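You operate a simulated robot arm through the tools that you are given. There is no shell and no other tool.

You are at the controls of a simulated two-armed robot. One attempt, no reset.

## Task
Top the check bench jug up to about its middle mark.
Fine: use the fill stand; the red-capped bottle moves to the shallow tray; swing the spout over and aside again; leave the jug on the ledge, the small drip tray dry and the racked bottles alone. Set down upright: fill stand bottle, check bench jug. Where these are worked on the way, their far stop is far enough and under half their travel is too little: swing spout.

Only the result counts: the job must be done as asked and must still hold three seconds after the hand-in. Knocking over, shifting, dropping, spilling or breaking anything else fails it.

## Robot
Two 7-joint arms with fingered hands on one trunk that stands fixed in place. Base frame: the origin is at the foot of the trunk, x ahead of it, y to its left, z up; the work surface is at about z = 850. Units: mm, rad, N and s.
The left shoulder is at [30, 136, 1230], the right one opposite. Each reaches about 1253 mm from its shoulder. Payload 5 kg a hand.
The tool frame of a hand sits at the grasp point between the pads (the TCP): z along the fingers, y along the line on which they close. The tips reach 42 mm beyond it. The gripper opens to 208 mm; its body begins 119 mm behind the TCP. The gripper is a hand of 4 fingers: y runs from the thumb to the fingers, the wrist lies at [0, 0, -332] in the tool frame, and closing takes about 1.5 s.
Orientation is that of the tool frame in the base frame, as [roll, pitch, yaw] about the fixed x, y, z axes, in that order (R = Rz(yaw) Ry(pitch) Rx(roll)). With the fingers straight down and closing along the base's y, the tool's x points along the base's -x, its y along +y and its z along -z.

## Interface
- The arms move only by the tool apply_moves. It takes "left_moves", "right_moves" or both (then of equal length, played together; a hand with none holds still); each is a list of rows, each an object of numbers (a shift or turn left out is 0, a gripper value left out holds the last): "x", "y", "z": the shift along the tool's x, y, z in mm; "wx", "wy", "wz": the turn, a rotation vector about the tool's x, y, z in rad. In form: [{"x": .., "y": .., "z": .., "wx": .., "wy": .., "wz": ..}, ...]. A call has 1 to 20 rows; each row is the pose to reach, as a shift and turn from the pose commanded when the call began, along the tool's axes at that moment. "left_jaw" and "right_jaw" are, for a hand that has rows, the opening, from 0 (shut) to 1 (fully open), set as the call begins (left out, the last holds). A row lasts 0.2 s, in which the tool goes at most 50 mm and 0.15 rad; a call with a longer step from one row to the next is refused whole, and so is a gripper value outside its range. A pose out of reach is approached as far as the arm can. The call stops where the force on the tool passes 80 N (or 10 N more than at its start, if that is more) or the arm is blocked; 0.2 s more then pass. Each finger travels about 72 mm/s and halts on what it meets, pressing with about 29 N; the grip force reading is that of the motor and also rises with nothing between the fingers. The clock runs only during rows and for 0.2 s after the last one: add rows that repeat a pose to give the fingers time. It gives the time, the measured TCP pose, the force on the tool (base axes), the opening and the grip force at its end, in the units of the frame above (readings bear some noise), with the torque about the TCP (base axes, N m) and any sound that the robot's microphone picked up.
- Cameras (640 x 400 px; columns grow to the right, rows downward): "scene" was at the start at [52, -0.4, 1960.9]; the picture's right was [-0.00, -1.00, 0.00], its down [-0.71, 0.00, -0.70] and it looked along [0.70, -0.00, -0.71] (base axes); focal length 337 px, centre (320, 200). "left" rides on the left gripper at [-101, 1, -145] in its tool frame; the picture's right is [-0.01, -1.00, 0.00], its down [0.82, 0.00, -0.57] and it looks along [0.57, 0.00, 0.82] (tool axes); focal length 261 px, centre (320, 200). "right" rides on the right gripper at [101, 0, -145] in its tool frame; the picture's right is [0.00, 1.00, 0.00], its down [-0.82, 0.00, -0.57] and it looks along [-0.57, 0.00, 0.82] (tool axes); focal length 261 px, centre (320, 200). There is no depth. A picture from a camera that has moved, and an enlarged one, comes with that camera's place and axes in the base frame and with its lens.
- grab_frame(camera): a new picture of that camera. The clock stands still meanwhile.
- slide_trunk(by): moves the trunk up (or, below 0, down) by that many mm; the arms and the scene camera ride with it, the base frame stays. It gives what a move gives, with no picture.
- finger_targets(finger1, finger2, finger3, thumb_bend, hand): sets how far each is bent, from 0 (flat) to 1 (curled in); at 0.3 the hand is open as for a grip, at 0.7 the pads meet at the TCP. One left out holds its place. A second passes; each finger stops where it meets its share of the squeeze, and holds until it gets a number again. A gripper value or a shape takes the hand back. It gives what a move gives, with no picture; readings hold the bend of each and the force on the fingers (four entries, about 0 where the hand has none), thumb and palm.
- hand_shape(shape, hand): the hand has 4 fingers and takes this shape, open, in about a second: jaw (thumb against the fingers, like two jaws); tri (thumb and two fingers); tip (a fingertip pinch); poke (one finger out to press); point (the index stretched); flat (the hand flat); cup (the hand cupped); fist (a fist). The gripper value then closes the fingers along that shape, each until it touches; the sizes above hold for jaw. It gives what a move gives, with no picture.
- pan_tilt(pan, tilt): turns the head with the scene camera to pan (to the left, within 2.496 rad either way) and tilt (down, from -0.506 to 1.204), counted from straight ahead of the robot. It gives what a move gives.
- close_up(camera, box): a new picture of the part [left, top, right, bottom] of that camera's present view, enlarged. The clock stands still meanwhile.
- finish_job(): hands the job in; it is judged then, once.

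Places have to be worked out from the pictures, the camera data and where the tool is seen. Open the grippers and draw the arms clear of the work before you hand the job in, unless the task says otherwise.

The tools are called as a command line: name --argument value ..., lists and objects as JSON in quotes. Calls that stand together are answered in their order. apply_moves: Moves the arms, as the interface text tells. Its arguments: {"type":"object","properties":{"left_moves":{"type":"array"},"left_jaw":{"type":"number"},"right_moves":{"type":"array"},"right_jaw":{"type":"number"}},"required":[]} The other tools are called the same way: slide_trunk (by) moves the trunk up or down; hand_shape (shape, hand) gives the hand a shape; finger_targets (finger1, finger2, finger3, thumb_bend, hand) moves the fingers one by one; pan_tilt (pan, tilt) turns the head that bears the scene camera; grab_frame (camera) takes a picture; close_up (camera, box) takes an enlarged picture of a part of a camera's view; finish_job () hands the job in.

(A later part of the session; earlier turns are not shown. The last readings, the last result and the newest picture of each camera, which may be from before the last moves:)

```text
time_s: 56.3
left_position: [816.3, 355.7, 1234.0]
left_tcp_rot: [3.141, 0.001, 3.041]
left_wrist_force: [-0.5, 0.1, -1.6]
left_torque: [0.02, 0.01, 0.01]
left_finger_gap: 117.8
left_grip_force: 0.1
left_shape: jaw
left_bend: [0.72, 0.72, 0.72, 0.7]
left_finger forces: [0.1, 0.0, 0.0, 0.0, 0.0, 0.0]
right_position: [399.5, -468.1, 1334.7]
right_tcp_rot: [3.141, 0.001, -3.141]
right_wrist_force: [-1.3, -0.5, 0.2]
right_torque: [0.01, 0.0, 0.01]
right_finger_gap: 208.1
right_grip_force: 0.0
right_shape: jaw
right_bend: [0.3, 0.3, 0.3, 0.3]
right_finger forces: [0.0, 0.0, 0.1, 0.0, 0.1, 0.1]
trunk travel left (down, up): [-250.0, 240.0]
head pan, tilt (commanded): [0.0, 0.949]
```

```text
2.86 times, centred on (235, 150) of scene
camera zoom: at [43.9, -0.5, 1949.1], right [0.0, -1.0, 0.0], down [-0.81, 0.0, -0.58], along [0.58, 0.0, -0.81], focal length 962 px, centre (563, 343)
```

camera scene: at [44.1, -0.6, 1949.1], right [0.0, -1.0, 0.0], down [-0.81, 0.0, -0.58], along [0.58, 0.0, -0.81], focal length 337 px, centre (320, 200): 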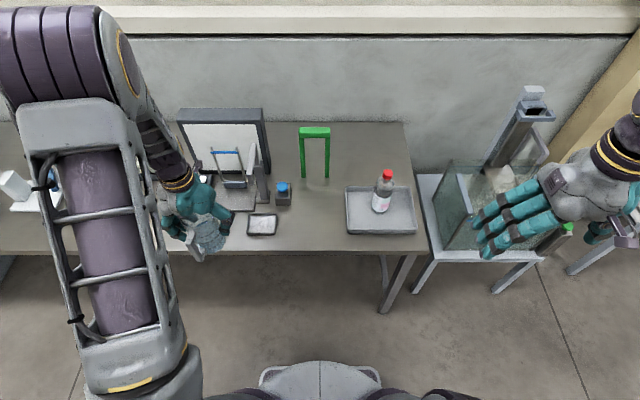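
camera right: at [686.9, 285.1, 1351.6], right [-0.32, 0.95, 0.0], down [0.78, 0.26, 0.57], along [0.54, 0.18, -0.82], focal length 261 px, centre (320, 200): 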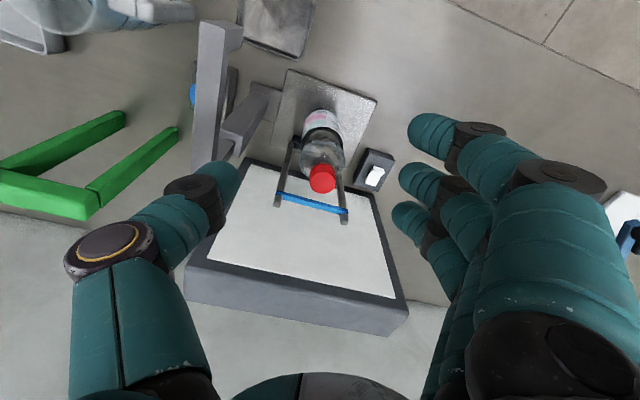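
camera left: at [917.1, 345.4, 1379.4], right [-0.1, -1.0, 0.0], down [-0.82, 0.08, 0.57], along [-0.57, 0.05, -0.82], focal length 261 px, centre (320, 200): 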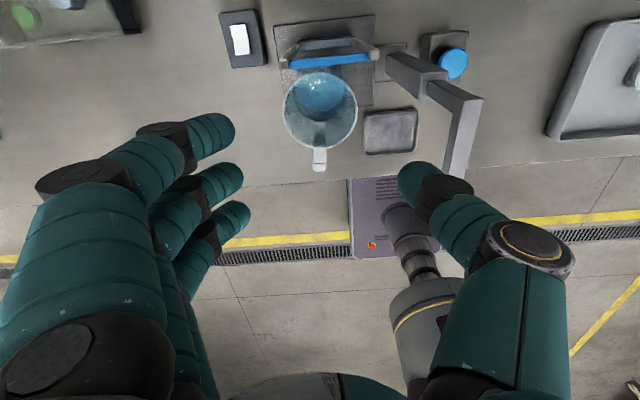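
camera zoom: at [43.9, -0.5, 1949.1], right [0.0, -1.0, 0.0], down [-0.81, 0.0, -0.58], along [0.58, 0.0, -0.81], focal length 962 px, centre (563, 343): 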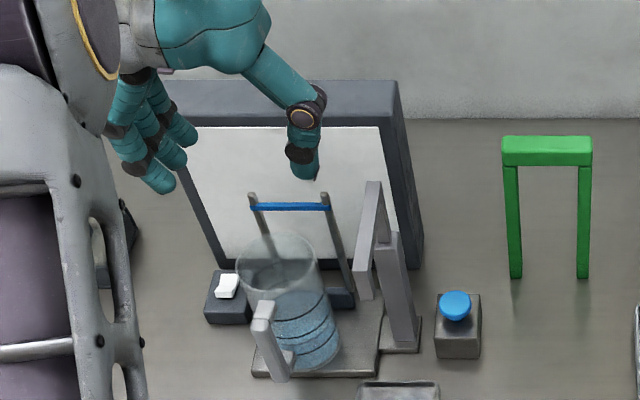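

Jug stands on the ledge, handle facing me. I zoom to locate jug, spout arm and pivot precisely.

close_up --camera "left" --box '[250, 0, 490, 180]'

close_up --camera "scene" --box '[215, 130, 290, 215]'

```text
2.22 times, centred on (370, 90) of left
camera zoom: at [917.1, 345.4, 1379.4], right [-0.1, -1.0, 0.0], down [-0.82, 0.08, 0.57], along [-0.57, 0.05, -0.82], focal length 579 px, centre (209, 444)
```

zoom: 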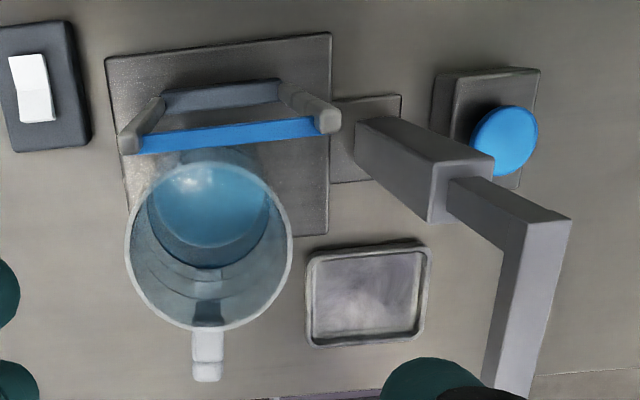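

```text
4.71 times, centred on (252, 172) of scene
camera zoom: at [43.9, -0.5, 1949.1], right [0.0, -1.0, 0.0], down [-0.81, 0.0, -0.58], along [0.58, 0.0, -0.81], focal length 1585 px, centre (638, 329)
```

zoom: 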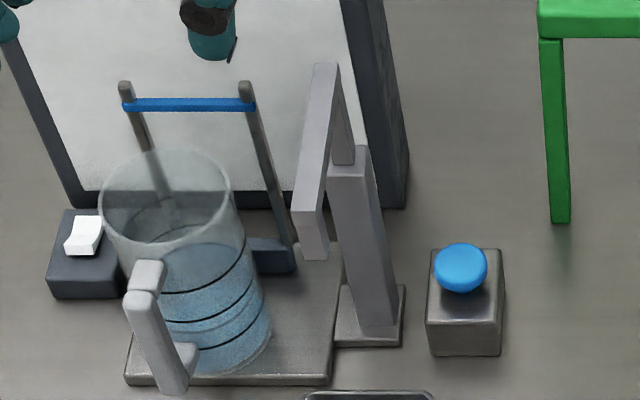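

Jug axis ≈ (817, 353). The spout arm runs along x from its pivot (~844, 218) to the tip x≈715, top z≈1145, with the nozzle hanging at the tip. I'll straddle the arm with the left fingers from above; first move over it at (750, 218).

apply_moves --left_moves '[{"x": 12, "y": -32, "wz": -0.03}, {"x": 25, "y": -68, "wz": -0.06}, {"x": 38, "y": -104, "wz": -0.1}, {"x": 48, "y": -132, "wz": -0.1}, {"x": 52, "y": -143.5, "wz": -0.1}, {"x": 52, "y": -143.5, "wz": -0.1}]' --left_jaw 0.36

grab_frame --camera "left"

close_up --camera "scene" --box '[190, 80, 320, 220]'

```text
time_s: 57.7
left_position: [750.1, 218.6, 1233.3]
left_tcp_rot: [-3.141, 0.001, 3.141]
left_wrist_force: [0.5, 0.1, 0.9]
left_torque: [0.0, 0.0, 0.01]
left_finger_gap: 75.6
left_grip_force: 0.0
left_shape: jaw
left_bend: [0.73, 0.73, 0.73, 0.7]
left_finger forces: [0.0, 0.0, 0.0, 0.0, 0.0, 0.0]
right_position: [400.0, -469.2, 1334.7]
right_tcp_rot: [3.141, 0.0, -3.141]
right_wrist_force: [0.6, -0.3, 0.0]
right_torque: [0.02, -0.01, 0.01]
right_finger_gap: 207.9
right_grip_force: 0.1
right_shape: jaw
right_bend: [0.3, 0.3, 0.3, 0.3]
right_finger forces: [0.0, 0.0, 0.0, 0.0, 0.0, 0.0]
trunk travel left (down, up): [-250.0, 240.0]
head pan, tilt (commanded): [0.0, 0.949]
```

```text
taken
camera left: at [850.5, 218.5, 1377.5], right [0.0, -1.0, 0.0], down [-0.82, 0.0, 0.57], along [-0.57, 0.0, -0.82], focal length 261 px, centre (320, 200)
```

left: 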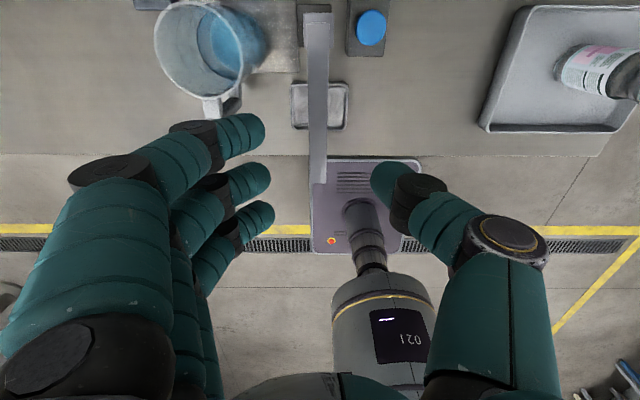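

```text
2.86 times, centred on (255, 150) of scene
camera zoom: at [43.7, -0.7, 1949.1], right [0.0, -1.0, 0.0], down [-0.81, 0.0, -0.58], along [0.58, 0.0, -0.81], focal length 962 px, centre (506, 343)
```

zoom: 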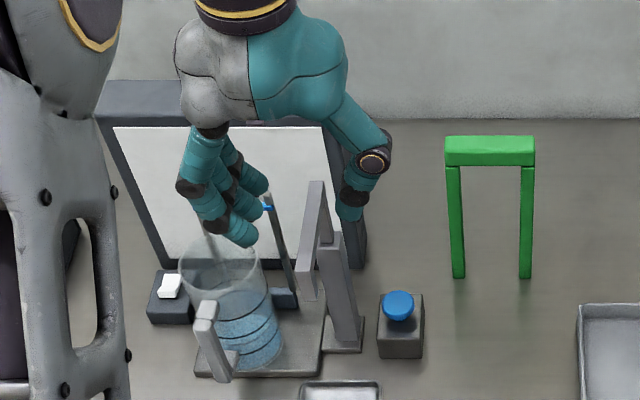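

The arm is centred between thumb and fingers. I descend to z≈1152 so the tips straddle it, then narrow the gap.

apply_moves --left_moves '[{"z": 20, "y": 0.5}, {"z": 45, "y": 1}, {"z": 68, "y": 1}, {"z": 80, "y": 1}, {"z": 80, "y": 1}]'

apply_moves --left_moves '[{"z": 0}, {"z": 0}, {"z": 0}, {"z": 0}]' --left_jaw 0.17

grab_frame --camera "left"

close_up --camera "scene" --box '[190, 80, 320, 220]'

```text
time_s: 58.9
left_position: [752.4, 216.6, 1153.5]
left_tcp_rot: [-3.141, 0.0, 3.141]
left_wrist_force: [0.2, -0.2, 0.6]
left_torque: [0.02, -0.04, 0.02]
left_finger_gap: 75.4
left_grip_force: 0.0
left_shape: jaw
left_bend: [0.73, 0.73, 0.73, 0.7]
left_finger forces: [0.0, 0.1, 0.0, 0.1, 0.0, 0.0]
right_position: [400.3, -469.1, 1334.5]
right_tcp_rot: [3.141, 0.0, -3.142]
right_wrist_force: [-1.1, 0.0, -0.2]
right_torque: [-0.05, -0.02, 0.03]
right_finger_gap: 207.9
right_grip_force: 0.0
right_shape: jaw
right_bend: [0.3, 0.3, 0.3, 0.3]
right_finger forces: [0.0, 0.0, 0.0, 0.0, 0.0, 0.0]
trunk travel left (down, up): [-250.0, 240.0]
head pan, tilt (commanded): [0.0, 0.949]
```

```text
time_s: 59.9
left_position: [751.4, 216.3, 1154.0]
left_tcp_rot: [3.139, 0.0, 3.141]
left_wrist_force: [0.6, 0.6, 0.8]
left_torque: [-0.02, -0.01, -0.02]
left_finger_gap: 36.0
left_grip_force: 0.1
left_shape: jaw
left_bend: [0.73, 0.73, 0.73, 0.7]
left_finger forces: [0.0, 0.1, 0.0, 0.0, 0.1, 0.0]
right_position: [399.9, -469.0, 1334.5]
right_tcp_rot: [-3.141, -0.002, 3.141]
right_wrist_force: [0.0, 0.2, 0.0]
right_torque: [0.0, -0.02, 0.02]
right_finger_gap: 208.0
right_grip_force: 0.1
right_shape: jaw
right_bend: [0.3, 0.3, 0.3, 0.3]
right_finger forces: [0.0, 0.0, 0.1, 0.1, 0.0, 0.0]
trunk travel left (down, up): [-250.0, 240.0]
head pan, tilt (commanded): [0.0, 0.949]
```

```text
taken
camera left: at [852.3, 217.5, 1298.5], right [0.0, -1.0, 0.0], down [-0.82, 0.0, 0.57], along [-0.57, 0.0, -0.82], focal length 261 px, centre (320, 200)
```

left: 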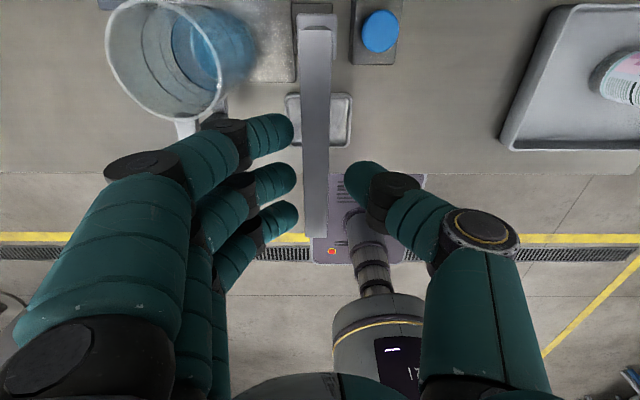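

```text
2.86 times, centred on (255, 150) of scene
camera zoom: at [43.8, -0.6, 1949.1], right [0.0, -1.0, 0.0], down [-0.81, 0.0, -0.58], along [0.58, 0.0, -0.81], focal length 962 px, centre (506, 343)
```

zoom: 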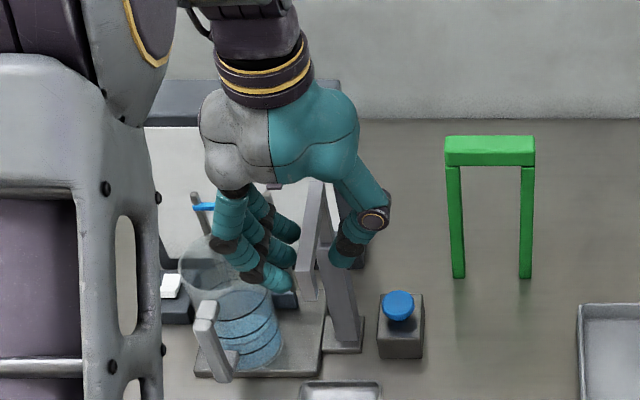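

The fingers straddle the arm with no contact. I swing in an arc about the pivot (844, 219), first ~0.7 rad, checking the force.

apply_moves --left_moves '[{"x": -0.7, "y": 11.1, "wz": 0.12}, {"x": -2.7, "y": 22.1, "wz": 0.24}, {"x": -6, "y": 32.8, "wz": 0.36}, {"x": -10.5, "y": 42.9, "wz": 0.48}, {"x": -16.2, "y": 52.5, "wz": 0.6}, {"x": -23.1, "y": 61.3, "wz": 0.72}]'

grab_frame --camera "left"

close_up --camera "scene" --box '[190, 80, 320, 220]'

```text
time_s: 61.3
left_position: [773.3, 280.5, 1153.3]
left_tcp_rot: [3.14, 0.0, 2.422]
left_wrist_force: [-0.2, -0.1, -0.5]
left_torque: [-0.01, 0.05, 0.04]
left_finger_gap: 35.7
left_grip_force: 0.0
left_shape: jaw
left_bend: [0.73, 0.73, 0.73, 0.7]
left_finger forces: [0.0, 0.0, 0.0, 0.0, 0.0, 0.0]
right_position: [399.3, -468.5, 1335.0]
right_tcp_rot: [3.141, 0.0, 3.141]
right_wrist_force: [-0.5, -0.2, 0.2]
right_torque: [-0.03, 0.05, 0.0]
right_finger_gap: 207.9
right_grip_force: 0.0
right_shape: jaw
right_bend: [0.3, 0.3, 0.3, 0.3]
right_finger forces: [0.1, 0.0, 0.0, 0.0, 0.1, 0.1]
trunk travel left (down, up): [-250.0, 240.0]
head pan, tilt (commanded): [0.0, 0.949]
```

```text
taken
camera left: at [850.2, 213.5, 1297.5], right [-0.66, -0.75, 0.0], down [-0.62, 0.54, 0.57], along [-0.43, 0.38, -0.82], focal length 261 px, centre (320, 200)
```

left: 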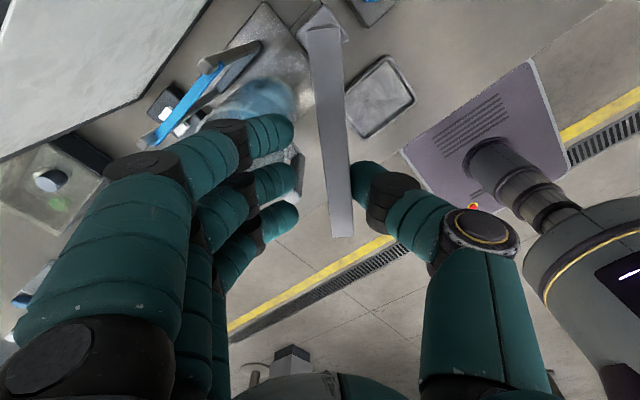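

```text
2.86 times, centred on (255, 150) of scene
camera zoom: at [44.4, 0.3, 1949.1], right [0.0, -1.0, 0.0], down [-0.81, 0.0, -0.58], along [0.58, 0.0, -0.81], focal length 962 px, centre (506, 343)
```

zoom: 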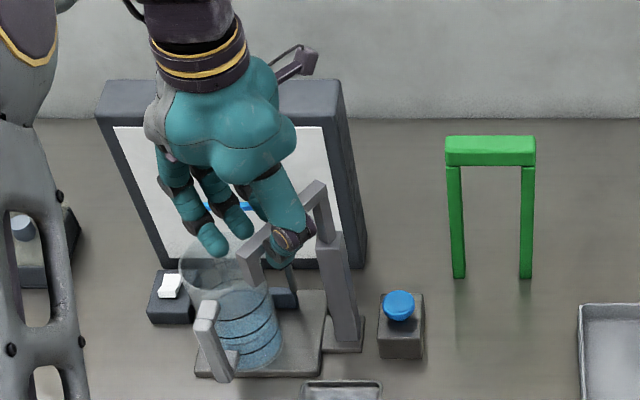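

The arm follows with almost no force. I continue the arc by another 0.84 rad.

apply_moves --left_moves '[{"x": -0.7, "y": 11.1, "wz": 0.12}, {"x": -2.7, "y": 22.1, "wz": 0.24}, {"x": -6, "y": 32.8, "wz": 0.36}, {"x": -10.5, "y": 42.9, "wz": 0.48}, {"x": -16.2, "y": 52.5, "wz": 0.6}, {"x": -23.1, "y": 61.3, "wz": 0.72}, {"x": -30.9, "y": 69.3, "wz": 0.84}]'

grab_frame --camera "left"

close_up --camera "scene" --box '[190, 80, 320, 220]'

```text
time_s: 62.9
left_position: [843.3, 311.8, 1153.3]
left_tcp_rot: [-3.141, 0.001, 1.578]
left_wrist_force: [0.6, 0.2, -0.6]
left_torque: [0.0, 0.03, -0.02]
left_finger_gap: 36.0
left_grip_force: 0.1
left_shape: jaw
left_bend: [0.73, 0.73, 0.73, 0.7]
left_finger forces: [0.1, 0.0, 0.0, 0.0, 0.1, 0.1]
right_position: [400.4, -468.7, 1333.9]
right_tcp_rot: [3.14, -0.001, -3.14]
right_wrist_force: [-0.5, 0.3, 0.1]
right_torque: [0.01, 0.06, 0.0]
right_finger_gap: 207.8
right_grip_force: 0.1
right_shape: jaw
right_bend: [0.3, 0.3, 0.3, 0.3]
right_finger forces: [0.1, 0.0, 0.0, 0.0, 0.1, 0.0]
trunk travel left (down, up): [-250.0, 240.0]
head pan, tilt (commanded): [0.0, 0.949]
```

```text
taken
camera left: at [844.1, 210.6, 1298.0], right [-1.0, -0.01, 0.0], down [-0.01, 0.82, 0.57], along [-0.01, 0.57, -0.82], focal length 261 px, centre (320, 200)
```

left: 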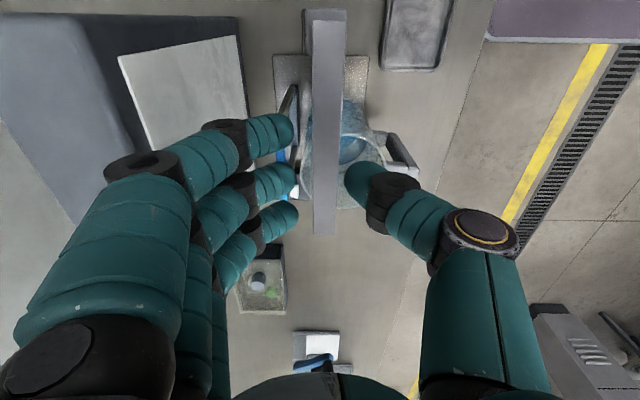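

```text
2.86 times, centred on (255, 150) of scene
camera zoom: at [44.6, -0.6, 1949.0], right [0.0, -1.0, 0.0], down [-0.81, 0.0, -0.58], along [0.58, 0.0, -0.81], focal length 962 px, centre (506, 343)
```

zoom: 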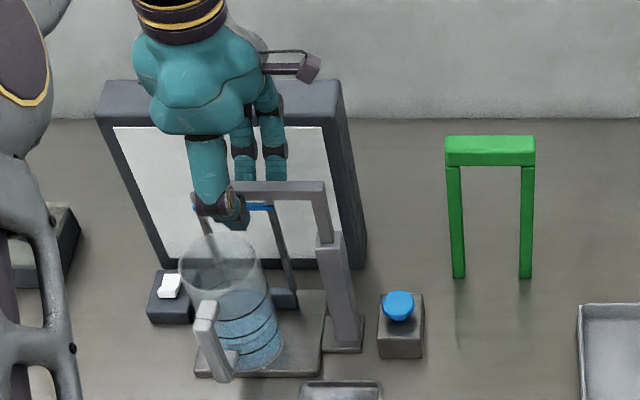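

The arm is now about perpendicular, the nozzle over the jug (tip ≈ (838, 350)). I nudge a little further to see whether this is the far stop.

apply_moves --left_moves '[{"x": -0.1, "y": 4.6, "wz": 0.05}, {"x": -0.5, "y": 9.3, "wz": 0.1}, {"x": -0.5, "y": 9.3, "wz": 0.1}]'

grab_frame --camera "left"

close_up --camera "scene" --box '[190, 80, 320, 220]'

```text
time_s: 63.7
left_position: [853.3, 312.0, 1153.8]
left_tcp_rot: [3.141, -0.001, 1.48]
left_wrist_force: [-0.5, -0.4, 0.2]
left_torque: [-0.02, -0.02, 0.01]
left_finger_gap: 35.6
left_grip_force: 0.1
left_shape: jaw
left_bend: [0.73, 0.73, 0.73, 0.7]
left_finger forces: [0.0, 0.0, 0.0, 0.1, 0.0, 0.1]
right_position: [400.9, -469.1, 1334.4]
right_tcp_rot: [3.141, 0.0, -3.141]
right_wrist_force: [0.0, 0.2, 0.2]
right_torque: [0.04, -0.02, 0.0]
right_finger_gap: 207.7
right_grip_force: 0.0
right_shape: jaw
right_bend: [0.3, 0.3, 0.3, 0.3]
right_finger forces: [0.0, 0.0, 0.0, 0.1, 0.0, 0.0]
trunk travel left (down, up): [-250.0, 240.0]
head pan, tilt (commanded): [0.0, 0.949]
```

```text
taken
camera left: at [843.4, 210.0, 1298.7], right [-1.0, 0.09, 0.0], down [0.07, 0.82, 0.57], along [0.05, 0.57, -0.82], focal length 261 px, centre (320, 200)
```

left: 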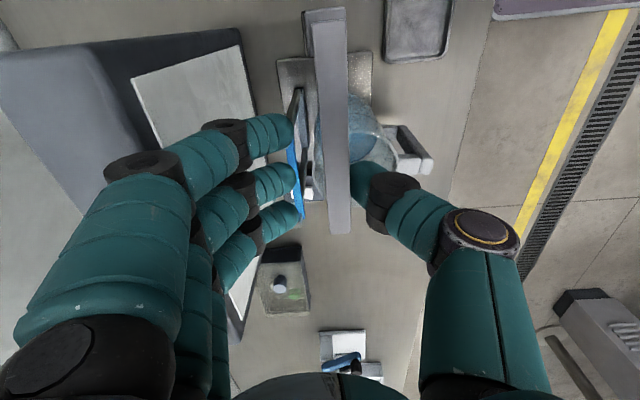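

```text
2.86 times, centred on (255, 150) of scene
camera zoom: at [43.6, -0.5, 1949.1], right [0.0, -1.0, 0.0], down [-0.81, 0.0, -0.58], along [0.58, 0.0, -0.81], focal length 962 px, centre (506, 343)
```

zoom: 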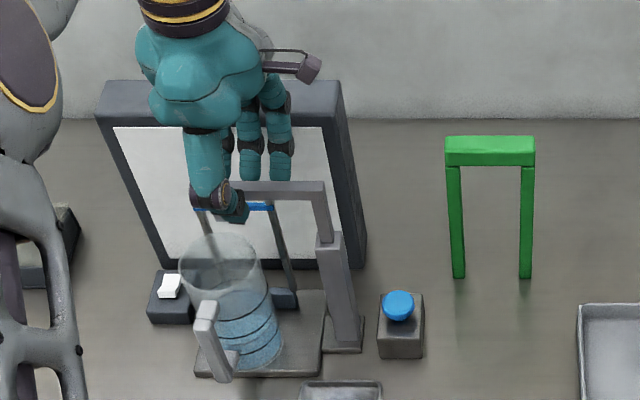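

The arm appears to point straight along +y, about touching the thumb. I push slightly more to test for the stop.

apply_moves --left_moves '[{"y": 3.7, "wz": 0.04}, {"x": -0.3, "y": 7, "wz": 0.075}, {"x": -0.3, "y": 7, "wz": 0.075}]'

grab_frame --camera "left"

```text
time_s: 64.5
left_position: [859.7, 309.2, 1153.8]
left_tcp_rot: [3.141, -0.001, 1.406]
left_wrist_force: [-5.7, -2.2, -0.4]
left_torque: [-0.04, 0.11, 0.12]
left_finger_gap: 37.2
left_grip_force: 0.0
left_shape: jaw
left_bend: [0.73, 0.73, 0.73, 0.7]
left_finger forces: [0.0, 0.0, 0.0, 0.0, 5.0, 0.0]
right_position: [399.5, -468.9, 1334.7]
right_tcp_rot: [3.141, 0.0, -3.141]
right_wrist_force: [-0.6, 0.6, -0.8]
right_torque: [0.0, 0.0, -0.01]
right_finger_gap: 207.9
right_grip_force: 0.1
right_shape: jaw
right_bend: [0.3, 0.3, 0.3, 0.3]
right_finger forces: [0.0, 0.0, 0.1, 0.1, 0.0, 0.0]
trunk travel left (down, up): [-250.0, 240.0]
head pan, tilt (commanded): [0.0, 0.949]
```

```text
taken
camera left: at [842.2, 210.0, 1298.6], right [-0.99, 0.16, 0.0], down [0.13, 0.81, 0.57], along [0.09, 0.56, -0.82], focal length 261 px, centre (320, 200)
```

left: 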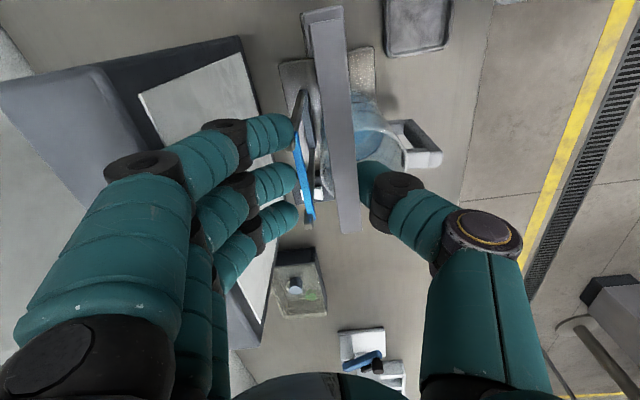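

The thumb now reads 5 N: the far stop is at ~90°, nozzle over the jug. I back off a touch, open, and rise clear.

apply_moves --left_moves '[{"y": -6.5, "wz": -0.07}, {"y": -6.5, "wz": -0.07}, {"y": -6.5, "wz": -0.07}]' --left_jaw 0.3

apply_moves --left_moves '[{"z": -20}, {"z": -50}, {"z": -85}, {"z": -115}]'

grab_frame --camera "left"

close_up --camera "scene" --box '[190, 80, 320, 220]'

```text
time_s: 65.3
left_position: [852.7, 311.5, 1153.7]
left_tcp_rot: [-3.14, 0.0, 1.478]
left_wrist_force: [0.1, -0.1, 0.7]
left_torque: [0.01, 0.02, 0.01]
left_finger_gap: 62.0
left_grip_force: 0.0
left_shape: jaw
left_bend: [0.73, 0.73, 0.73, 0.7]
left_finger forces: [0.0, 0.0, 0.0, 0.1, 0.0, 0.1]
right_position: [400.4, -469.9, 1334.2]
right_tcp_rot: [3.14, -0.003, -3.142]
right_wrist_force: [0.2, -0.5, -0.3]
right_torque: [-0.03, 0.0, -0.03]
right_finger_gap: 208.0
right_grip_force: 0.1
right_shape: jaw
right_bend: [0.3, 0.3, 0.3, 0.3]
right_finger forces: [0.0, 0.1, 0.1, 0.0, 0.0, 0.0]
trunk travel left (down, up): [-250.0, 240.0]
head pan, tilt (commanded): [0.0, 0.949]
```

```text
time_s: 66.3
left_position: [852.6, 311.4, 1271.3]
left_tcp_rot: [-3.142, 0.0, 1.477]
left_wrist_force: [0.2, 0.0, -0.4]
left_torque: [0.04, -0.05, -0.01]
left_finger_gap: 61.8
left_grip_force: 0.2
left_shape: jaw
left_bend: [0.73, 0.73, 0.73, 0.7]
left_finger forces: [0.1, 0.0, 0.1, 0.0, 0.1, 0.0]
right_position: [399.2, -468.3, 1334.6]
right_tcp_rot: [3.14, -0.001, 3.141]
right_wrist_force: [-0.4, -0.9, -0.5]
right_torque: [0.05, -0.09, 0.01]
right_finger_gap: 207.8
right_grip_force: 0.0
right_shape: jaw
right_bend: [0.3, 0.3, 0.3, 0.3]
right_finger forces: [0.0, 0.0, 0.1, 0.0, 0.0, 0.1]
trunk travel left (down, up): [-250.0, 240.0]
head pan, tilt (commanded): [0.0, 0.949]
```

```text
taken
camera left: at [843.4, 210.6, 1415.7], right [-1.0, 0.09, 0.0], down [0.07, 0.82, 0.57], along [0.05, 0.57, -0.82], focal length 261 px, centre (320, 200)
```

left: 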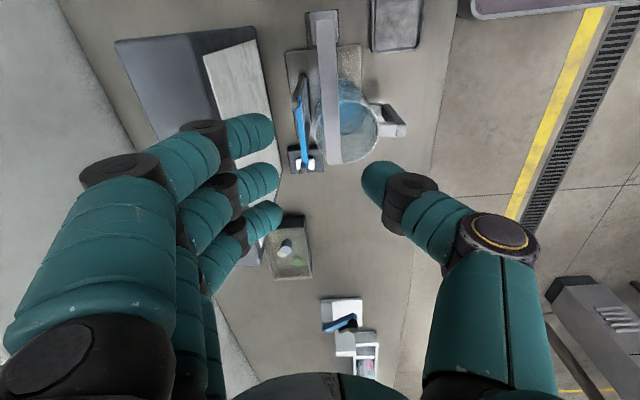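

```text
2.86 times, centred on (255, 150) of scene
camera zoom: at [42.9, -1.1, 1949.1], right [0.0, -1.0, 0.0], down [-0.81, 0.0, -0.58], along [0.58, 0.0, -0.81], focal length 962 px, centre (506, 343)
```

zoom: 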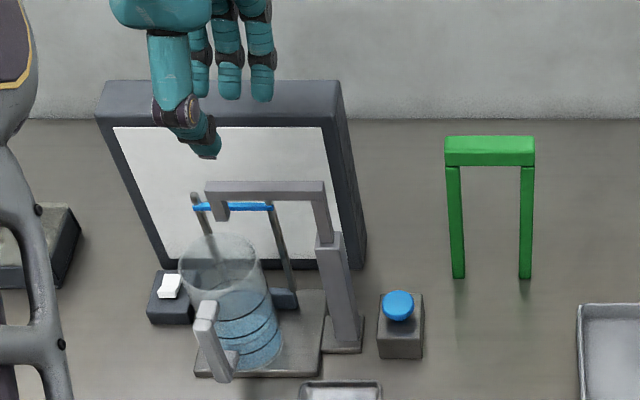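

The spout rests over the jug. I zoom from both cameras to check how well the nozzle sits over the jug's mouth.

close_up --camera "left" --box '[270, 0, 430, 190]'

close_up --camera "scene" --box '[205, 130, 275, 215]'

```text
2.11 times, centred on (350, 95) of left
camera zoom: at [843.4, 210.6, 1415.7], right [-1.0, 0.09, 0.0], down [0.07, 0.82, 0.57], along [0.05, 0.57, -0.82], focal length 549 px, centre (257, 421)
```

zoom: 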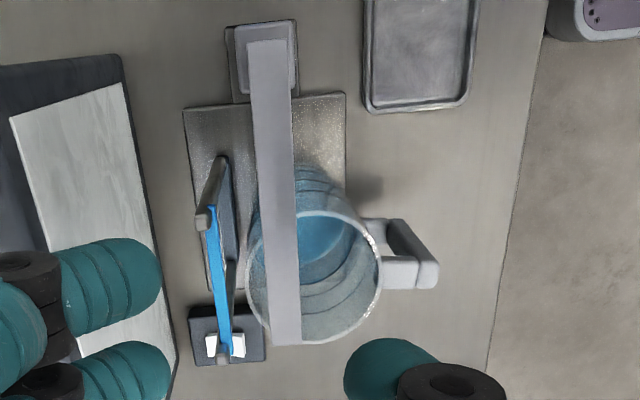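

```text
4.71 times, centred on (240, 172) of scene
camera zoom: at [42.9, -1.1, 1949.1], right [0.0, -1.0, 0.0], down [-0.81, 0.0, -0.58], along [0.58, 0.0, -0.81], focal length 1585 px, centre (696, 329)
```

zoom: 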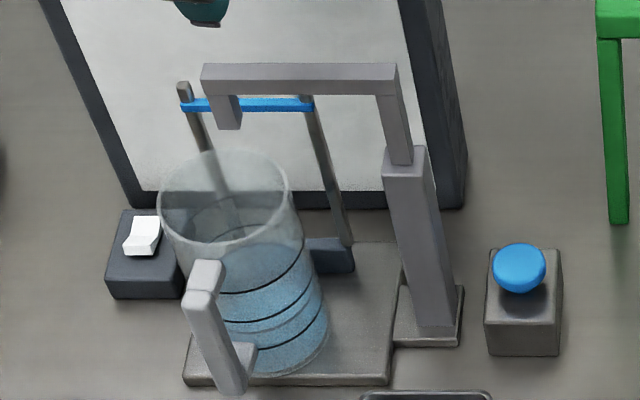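

Nozzle centre ≈ (839, 341) lies about 25 mm off the jug's axis (816, 351), well inside its mouth. I park the left hand to the left, out of the view.

apply_moves --left_moves '[{"x": 22, "y": -20, "z": -5, "wz": -0.13}, {"x": 44, "y": -40, "z": -10, "wz": -0.27}, {"x": 67, "y": -60, "z": -15, "wz": -0.41}, {"x": 89, "y": -80, "z": -20, "wz": -0.55}, {"x": 111, "y": -100, "z": -25, "wz": -0.69}, {"x": 134, "y": -120, "z": -30, "wz": -0.83}, {"x": 156, "y": -140, "z": -35, "wz": -0.97}, {"x": 178, "y": -160, "z": -40, "wz": -1.11}, {"x": 200, "y": -180, "z": -45, "wz": -1.25}, {"x": 222, "y": -200, "z": -50, "wz": -1.39}, {"x": 245, "y": -220, "z": -55, "wz": -1.53}, {"x": 267, "y": -239, "z": -59, "wz": -1.664}, {"x": 267, "y": -239, "z": -59, "wz": -1.664}]'

hand_shape --hand "right" --shape "poke"

grab_frame --camera "right"

grab_frame --camera "scene"

```text
time_s: 69.1
left_position: [639.4, 597.7, 1327.8]
left_tcp_rot: [3.14, 0.001, -3.141]
left_wrist_force: [0.0, -0.2, -0.6]
left_torque: [0.06, 0.05, 0.0]
left_finger_gap: 61.9
left_grip_force: 0.1
left_shape: jaw
left_bend: [0.73, 0.73, 0.73, 0.7]
left_finger forces: [0.0, 0.0, 0.0, 0.0, 0.0, 0.1]
right_position: [401.4, -470.0, 1333.9]
right_tcp_rot: [-3.141, -0.001, 3.141]
right_wrist_force: [-0.2, -0.6, -0.3]
right_torque: [0.03, 0.05, -0.02]
right_finger_gap: 207.9
right_grip_force: 0.1
right_shape: jaw
right_bend: [0.3, 0.3, 0.3, 0.3]
right_finger forces: [0.0, 0.0, 0.1, 0.0, 0.0, 0.1]
trunk travel left (down, up): [-250.0, 240.0]
head pan, tilt (commanded): [0.0, 0.949]
```

```text
time_s: 70.0
left_position: [640.1, 598.2, 1326.0]
left_tcp_rot: [-3.142, 0.0, 3.138]
left_wrist_force: [-0.5, -0.9, 0.8]
left_torque: [0.03, 0.01, -0.02]
left_finger_gap: 61.7
left_grip_force: 0.1
left_shape: jaw
left_bend: [0.73, 0.73, 0.73, 0.7]
left_finger forces: [0.0, 0.0, 0.0, 0.0, 0.0, 0.0]
right_position: [399.6, -469.2, 1334.3]
right_tcp_rot: [-3.141, -0.001, 3.141]
right_wrist_force: [0.0, 0.5, 0.4]
right_torque: [0.02, 0.03, 0.02]
right_finger_gap: 0.4
right_grip_force: 0.0
right_shape: poke
right_bend: [1.0, 1.0, 1.0, 0.45]
right_finger forces: [0.0, 0.1, 0.0, 0.0, 0.1, 0.0]
trunk travel left (down, up): [-250.0, 240.0]
head pan, tilt (commanded): [0.0, 0.949]
```

```text
taken
camera right: at [300.2, -468.0, 1479.3], right [0.0, 1.0, 0.0], down [0.82, 0.0, 0.57], along [0.57, 0.0, -0.82], focal length 261 px, centre (320, 200)
```

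right: 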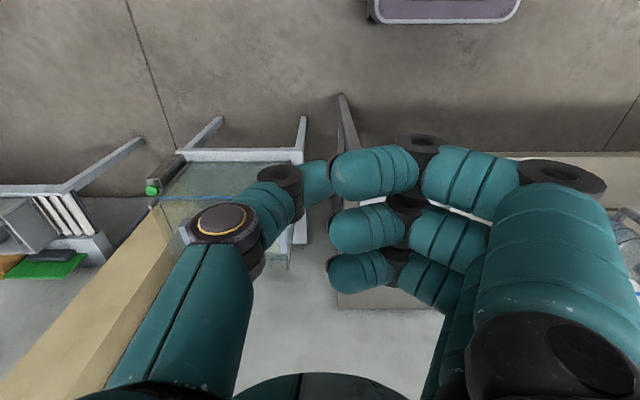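

```text
taken
camera scene: at [43.9, -0.6, 1949.1], right [0.0, -1.0, 0.0], down [-0.81, 0.0, -0.58], along [0.58, 0.0, -0.81], focal length 337 px, centre (320, 200)
```

scene: 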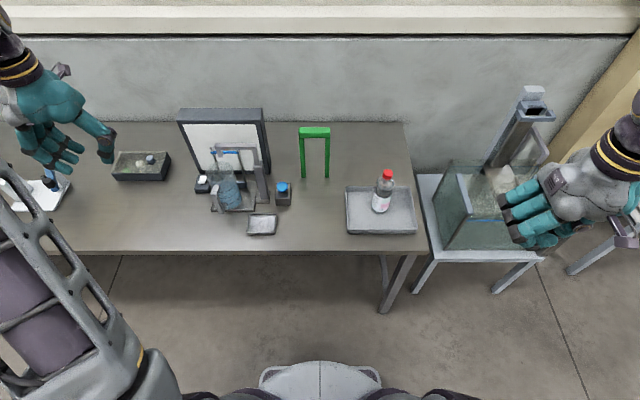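

Poke shape uses the thumb pointing down at the TCP with curled fingers to its +y side, so I'll turn the right hand +90° (fingers toward me) to keep clear of the post. The blue button's dome is at about (840, 143, 925). I move the right hand above it.

apply_moves --right_moves '[{"x": -22, "y": 30.6, "z": 0, "wz": -0.08}, {"x": -44, "y": 61.2, "z": 0, "wz": -0.16}, {"x": -66, "y": 91.8, "z": 0, "wz": -0.24}, {"x": -88, "y": 122.4, "z": 0, "wz": -0.32}, {"x": -110, "y": 153, "z": 5, "wz": -0.4}, {"x": -132, "y": 183.7, "z": 10, "wz": -0.48}, {"x": -154, "y": 214.3, "z": 15, "wz": -0.56}, {"x": -176, "y": 244.9, "z": 20, "wz": -0.64}, {"x": -198, "y": 275.5, "z": 25, "wz": -0.72}, {"x": -220, "y": 306, "z": 32, "wz": -0.8}, {"x": -242, "y": 336.7, "z": 40, "wz": -0.88}, {"x": -264, "y": 367.3, "z": 48, "wz": -0.96}, {"x": -286, "y": 398, "z": 58, "wz": -1.04}, {"x": -308, "y": 428.5, "z": 68, "wz": -1.12}, {"x": -330, "y": 459, "z": 80, "wz": -1.2}, {"x": -352, "y": 490, "z": 92, "wz": -1.28}, {"x": -374, "y": 520, "z": 104, "wz": -1.36}, {"x": -396, "y": 551, "z": 116, "wz": -1.44}, {"x": -418, "y": 582, "z": 126, "wz": -1.52}, {"x": -440, "y": 608, "z": 134, "wz": -1.5708}]'

grab_frame --camera "right"

grab_frame --camera "scene"

```text
time_s: 74.2
left_position: [641.5, 599.4, 1325.9]
left_tcp_rot: [3.141, -0.002, 3.141]
left_wrist_force: [0.9, 1.7, -1.9]
left_torque: [-0.18, 0.07, 0.01]
left_finger_gap: 62.1
left_grip_force: 0.1
left_shape: jaw
left_bend: [0.73, 0.73, 0.73, 0.7]
left_finger forces: [0.0, 0.0, 0.0, 0.1, 0.0, 0.0]
right_position: [843.9, 141.9, 1198.2]
right_tcp_rot: [3.138, -0.003, -1.569]
right_wrist_force: [1.6, 1.0, 0.6]
right_torque: [-0.01, 0.15, 0.0]
right_finger_gap: 0.0
right_grip_force: 0.1
right_shape: poke
right_bend: [1.0, 1.0, 1.0, 0.45]
right_finger forces: [0.0, 0.0, 0.0, 0.0, 0.0, 0.0]
trunk travel left (down, up): [-250.0, 240.0]
head pan, tilt (commanded): [0.0, 0.949]
```

```text
taken
camera right: at [843.5, 40.6, 1343.2], right [-1.0, 0.0, 0.0], down [0.0, 0.82, 0.57], along [0.0, 0.57, -0.82], focal length 261 px, centre (320, 200)
```

right: 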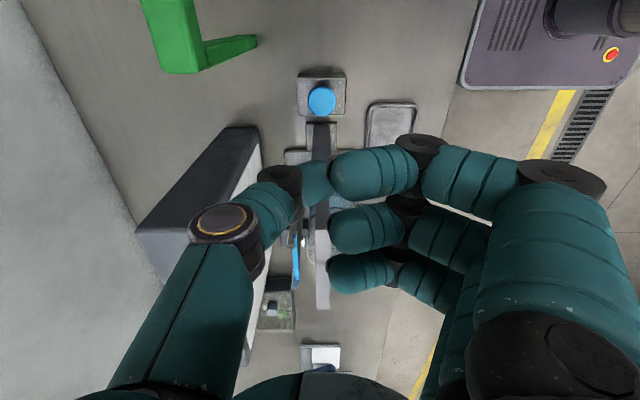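

```text
taken
camera scene: at [45.7, 2.1, 1948.9], right [0.0, -1.0, 0.0], down [-0.81, 0.0, -0.58], along [0.58, 0.0, -0.81], focal length 337 px, centre (320, 200)
```

scene: 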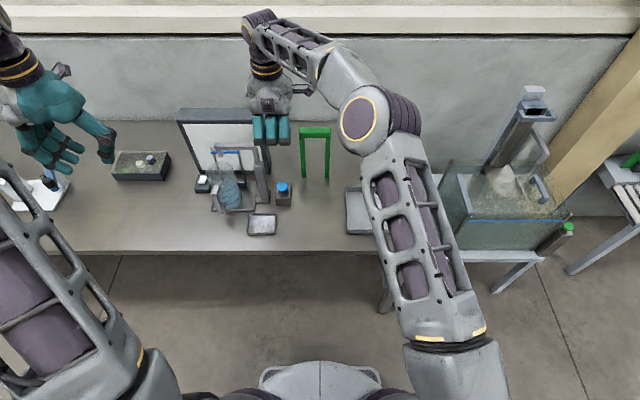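

I look at the poke hand from the head camera to see which fingertip is lowest.

close_up --camera "scene" --box '[200, 60, 340, 220]'

close_up --camera "right" --box '[180, 40, 440, 310]'

```text
2.50 times, centred on (270, 140) of scene
camera zoom: at [45.7, 2.1, 1948.9], right [0.0, -1.0, 0.0], down [-0.81, 0.0, -0.58], along [0.58, 0.0, -0.81], focal length 842 px, centre (445, 350)
```

zoom: 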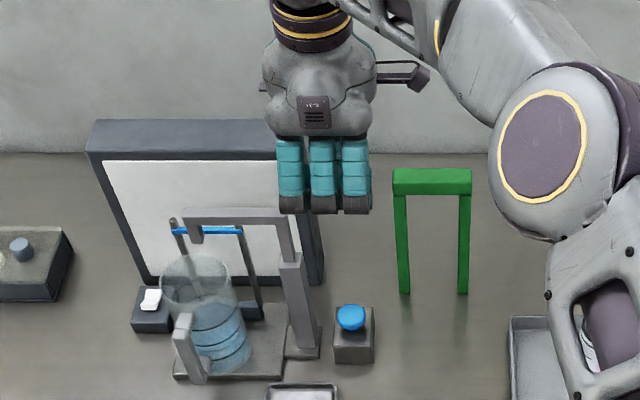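

```text
1.48 times, centred on (310, 175) of right
camera zoom: at [843.5, 40.6, 1343.2], right [-1.0, 0.0, 0.0], down [0.0, 0.82, 0.57], along [0.0, 0.57, -0.82], focal length 386 px, centre (335, 237)
```

zoom: 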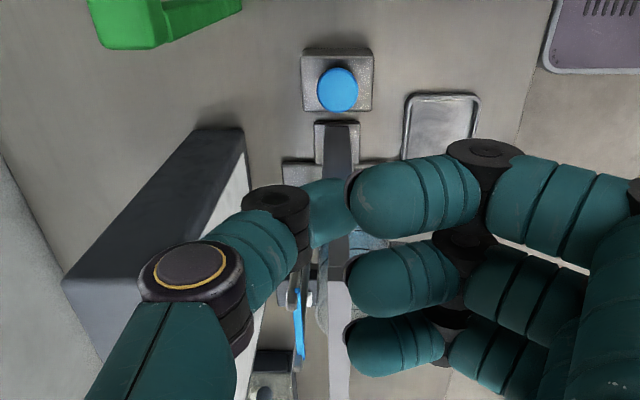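

The poke shape's tip isn't clearly the lowest point. I try the "point" shape (index stretched) and look again.

hand_shape --hand "right" --shape "point"

close_up --camera "scene" --box '[200, 60, 340, 220]'

grab_frame --camera "right"

grab_frame --camera "left"

```text
time_s: 75.1
left_position: [640.4, 599.5, 1326.4]
left_tcp_rot: [-3.141, -0.001, 3.14]
left_wrist_force: [0.1, 0.6, -0.6]
left_torque: [-0.06, 0.01, 0.0]
left_finger_gap: 62.1
left_grip_force: 0.1
left_shape: jaw
left_bend: [0.73, 0.73, 0.73, 0.7]
left_finger forces: [0.0, 0.0, 0.0, 0.1, 0.0, 0.0]
right_position: [841.4, 140.0, 1199.2]
right_tcp_rot: [3.141, 0.002, -1.571]
right_wrist_force: [0.6, -0.4, 0.3]
right_torque: [-0.03, -0.03, -0.01]
right_finger_gap: 201.8
right_grip_force: 0.1
right_shape: point
right_bend: [0.7, 1.0, 1.0, 0.93]
right_finger forces: [0.1, 0.1, 0.1, 0.0, 0.1, 0.0]
trunk travel left (down, up): [-250.0, 240.0]
head pan, tilt (commanded): [0.0, 0.949]
```

```text
2.50 times, centred on (270, 140) of scene
camera zoom: at [44.4, 0.2, 1949.1], right [0.0, -1.0, 0.0], down [-0.81, 0.0, -0.58], along [0.58, 0.0, -0.81], focal length 842 px, centre (445, 350)
```

zoom: 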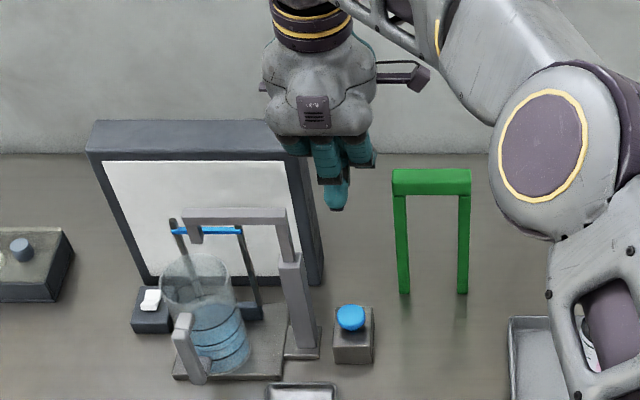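

```text
taken
camera right: at [842.1, 39.6, 1344.4], right [-1.0, 0.0, 0.0], down [0.0, 0.82, 0.57], along [0.0, 0.57, -0.82], focal length 261 px, centre (320, 200)
```

right: 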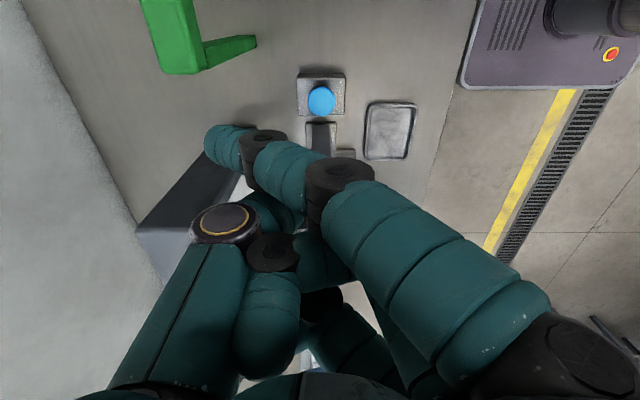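

```text
taken
camera left: at [740.2, 599.1, 1471.2], right [0.0, -1.0, 0.0], down [-0.82, 0.0, 0.57], along [-0.57, 0.0, -0.82], focal length 261 px, centre (320, 200)
```

left: 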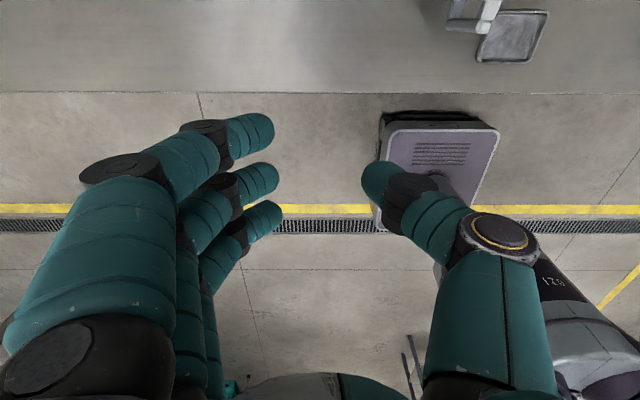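

The point shape crosses over oddly. I return to the jaw shape, then curl the outer fingers and let only the middle finger and thumb meet at the TCP as a poker.

hand_shape --hand "right" --shape "jaw"

finger_targets --hand "right" --finger1 0.7 --finger2 0.7 --finger3 0.7 --thumb_bend 0.7

grab_frame --camera "right"

close_up --camera "scene" --box '[200, 60, 340, 220]'

```text
time_s: 76.0
left_position: [639.5, 599.7, 1326.5]
left_tcp_rot: [-3.142, 0.0, 3.141]
left_wrist_force: [-1.0, 0.2, 0.5]
left_torque: [-0.02, 0.0, 0.05]
left_finger_gap: 62.0
left_grip_force: 0.1
left_shape: jaw
left_bend: [0.73, 0.73, 0.73, 0.7]
left_finger forces: [0.1, 0.0, 0.1, 0.0, 0.0, 0.1]
right_position: [841.5, 139.2, 1198.9]
right_tcp_rot: [-3.141, 0.001, -1.571]
right_wrist_force: [-0.7, 0.2, -0.1]
right_torque: [0.01, 0.04, -0.02]
right_finger_gap: 207.7
right_grip_force: 0.1
right_shape: jaw
right_bend: [0.3, 0.3, 0.3, 0.3]
right_finger forces: [0.0, 0.0, 0.1, 0.0, 0.0, 0.0]
trunk travel left (down, up): [-250.0, 240.0]
head pan, tilt (commanded): [0.0, 0.949]
```

```text
time_s: 77.0
left_position: [639.5, 598.6, 1325.8]
left_tcp_rot: [-3.141, 0.002, 3.14]
left_wrist_force: [-0.1, -0.3, 0.0]
left_torque: [0.02, -0.02, 0.01]
left_finger_gap: 61.8
left_grip_force: 0.1
left_shape: jaw
left_bend: [0.73, 0.73, 0.73, 0.7]
left_finger forces: [0.0, 0.0, 0.0, 0.0, 0.1, 0.0]
right_position: [841.2, 140.7, 1200.1]
right_tcp_rot: [-3.141, 0.001, -1.57]
right_wrist_force: [0.3, -0.1, 0.1]
right_torque: [-0.02, -0.01, -0.03]
right_finger_gap: 32.0
right_grip_force: 0.0
right_shape: fingers
right_bend: [0.7, 0.7, 0.7, 0.7]
right_finger forces: [0.0, 0.0, 0.0, 0.1, 0.0, 0.0]
trunk travel left (down, up): [-250.0, 240.0]
head pan, tilt (commanded): [0.0, 0.949]
```

```text
taken
camera right: at [842.0, 39.5, 1344.5], right [-1.0, 0.0, 0.0], down [0.0, 0.82, 0.57], along [0.0, 0.57, -0.82], focal length 261 px, centre (320, 200)
```

right: 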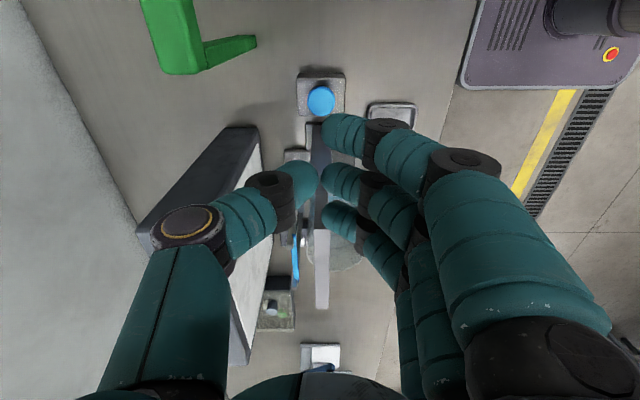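

```text
2.50 times, centred on (270, 140) of scene
camera zoom: at [44.1, -0.2, 1949.1], right [0.0, -1.0, 0.0], down [-0.81, 0.0, -0.58], along [0.58, 0.0, -0.81], focal length 842 px, centre (445, 350)
```

zoom: 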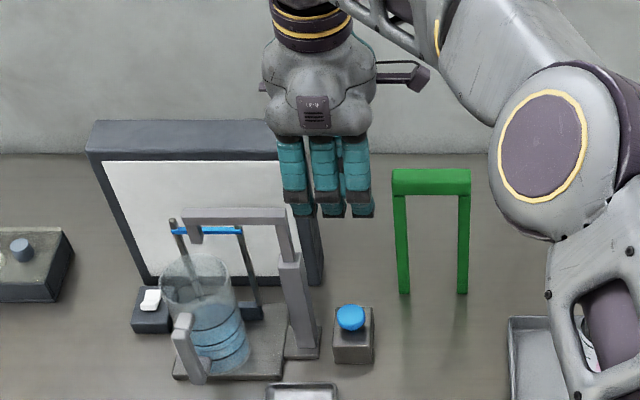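

Now the tips meet at the TCP. I curl the outer two fingers so only the middle finger/thumb tip sticks out, and check.

finger_targets --hand "right" --finger1 1.0 --finger3 1.0 --finger2 0.7 --thumb_bend 0.7

grab_frame --camera "right"

close_up --camera "scene" --box '[220, 80, 320, 200]'

```text
time_s: 78.0
left_position: [640.1, 597.8, 1326.9]
left_tcp_rot: [3.14, -0.001, 3.14]
left_wrist_force: [-0.2, 0.0, 0.3]
left_torque: [0.01, 0.0, -0.01]
left_finger_gap: 62.1
left_grip_force: 0.2
left_shape: jaw
left_bend: [0.73, 0.73, 0.73, 0.7]
left_finger forces: [0.0, 0.1, 0.1, 0.1, 0.0, 0.0]
right_position: [841.5, 139.5, 1199.5]
right_tcp_rot: [-3.141, 0.0, -1.573]
right_wrist_force: [-0.3, -0.3, 0.7]
right_torque: [-0.01, -0.03, 0.02]
right_finger_gap: 71.6
right_grip_force: 0.1
right_shape: fingers
right_bend: [1.0, 0.7, 1.0, 0.7]
right_finger forces: [0.0, 0.0, 0.0, 0.1, 0.0, 0.0]
trunk travel left (down, up): [-250.0, 240.0]
head pan, tilt (commanded): [0.0, 0.949]
```

```text
taken
camera right: at [842.0, 39.5, 1344.5], right [-1.0, 0.0, 0.0], down [0.0, 0.82, 0.57], along [0.0, 0.57, -0.82], focal length 261 px, centre (320, 200)
```

right: 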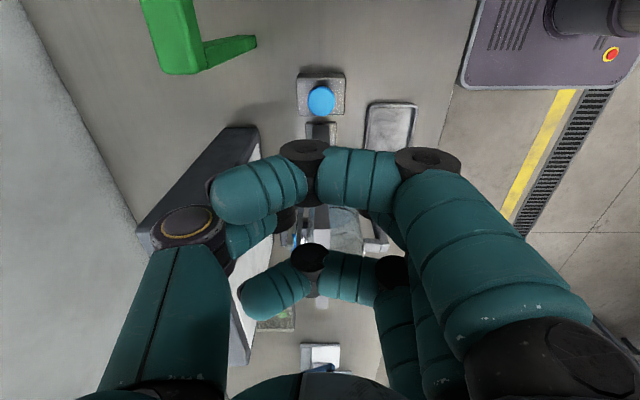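

```text
3.33 times, centred on (270, 140) of scene
camera zoom: at [44.0, -0.2, 1949.1], right [0.0, -1.0, 0.0], down [-0.81, 0.0, -0.58], along [0.58, 0.0, -0.81], focal length 1122 px, centre (487, 400)
```

zoom: 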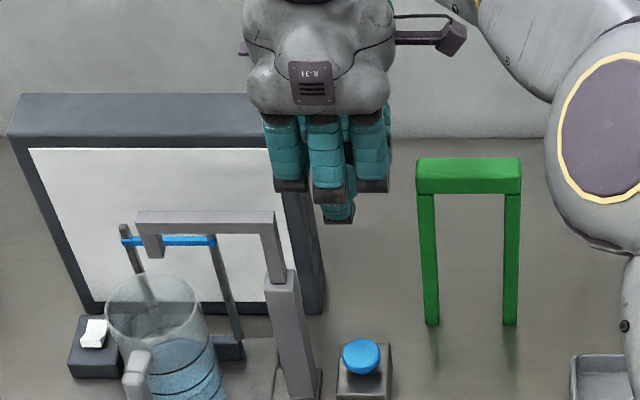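

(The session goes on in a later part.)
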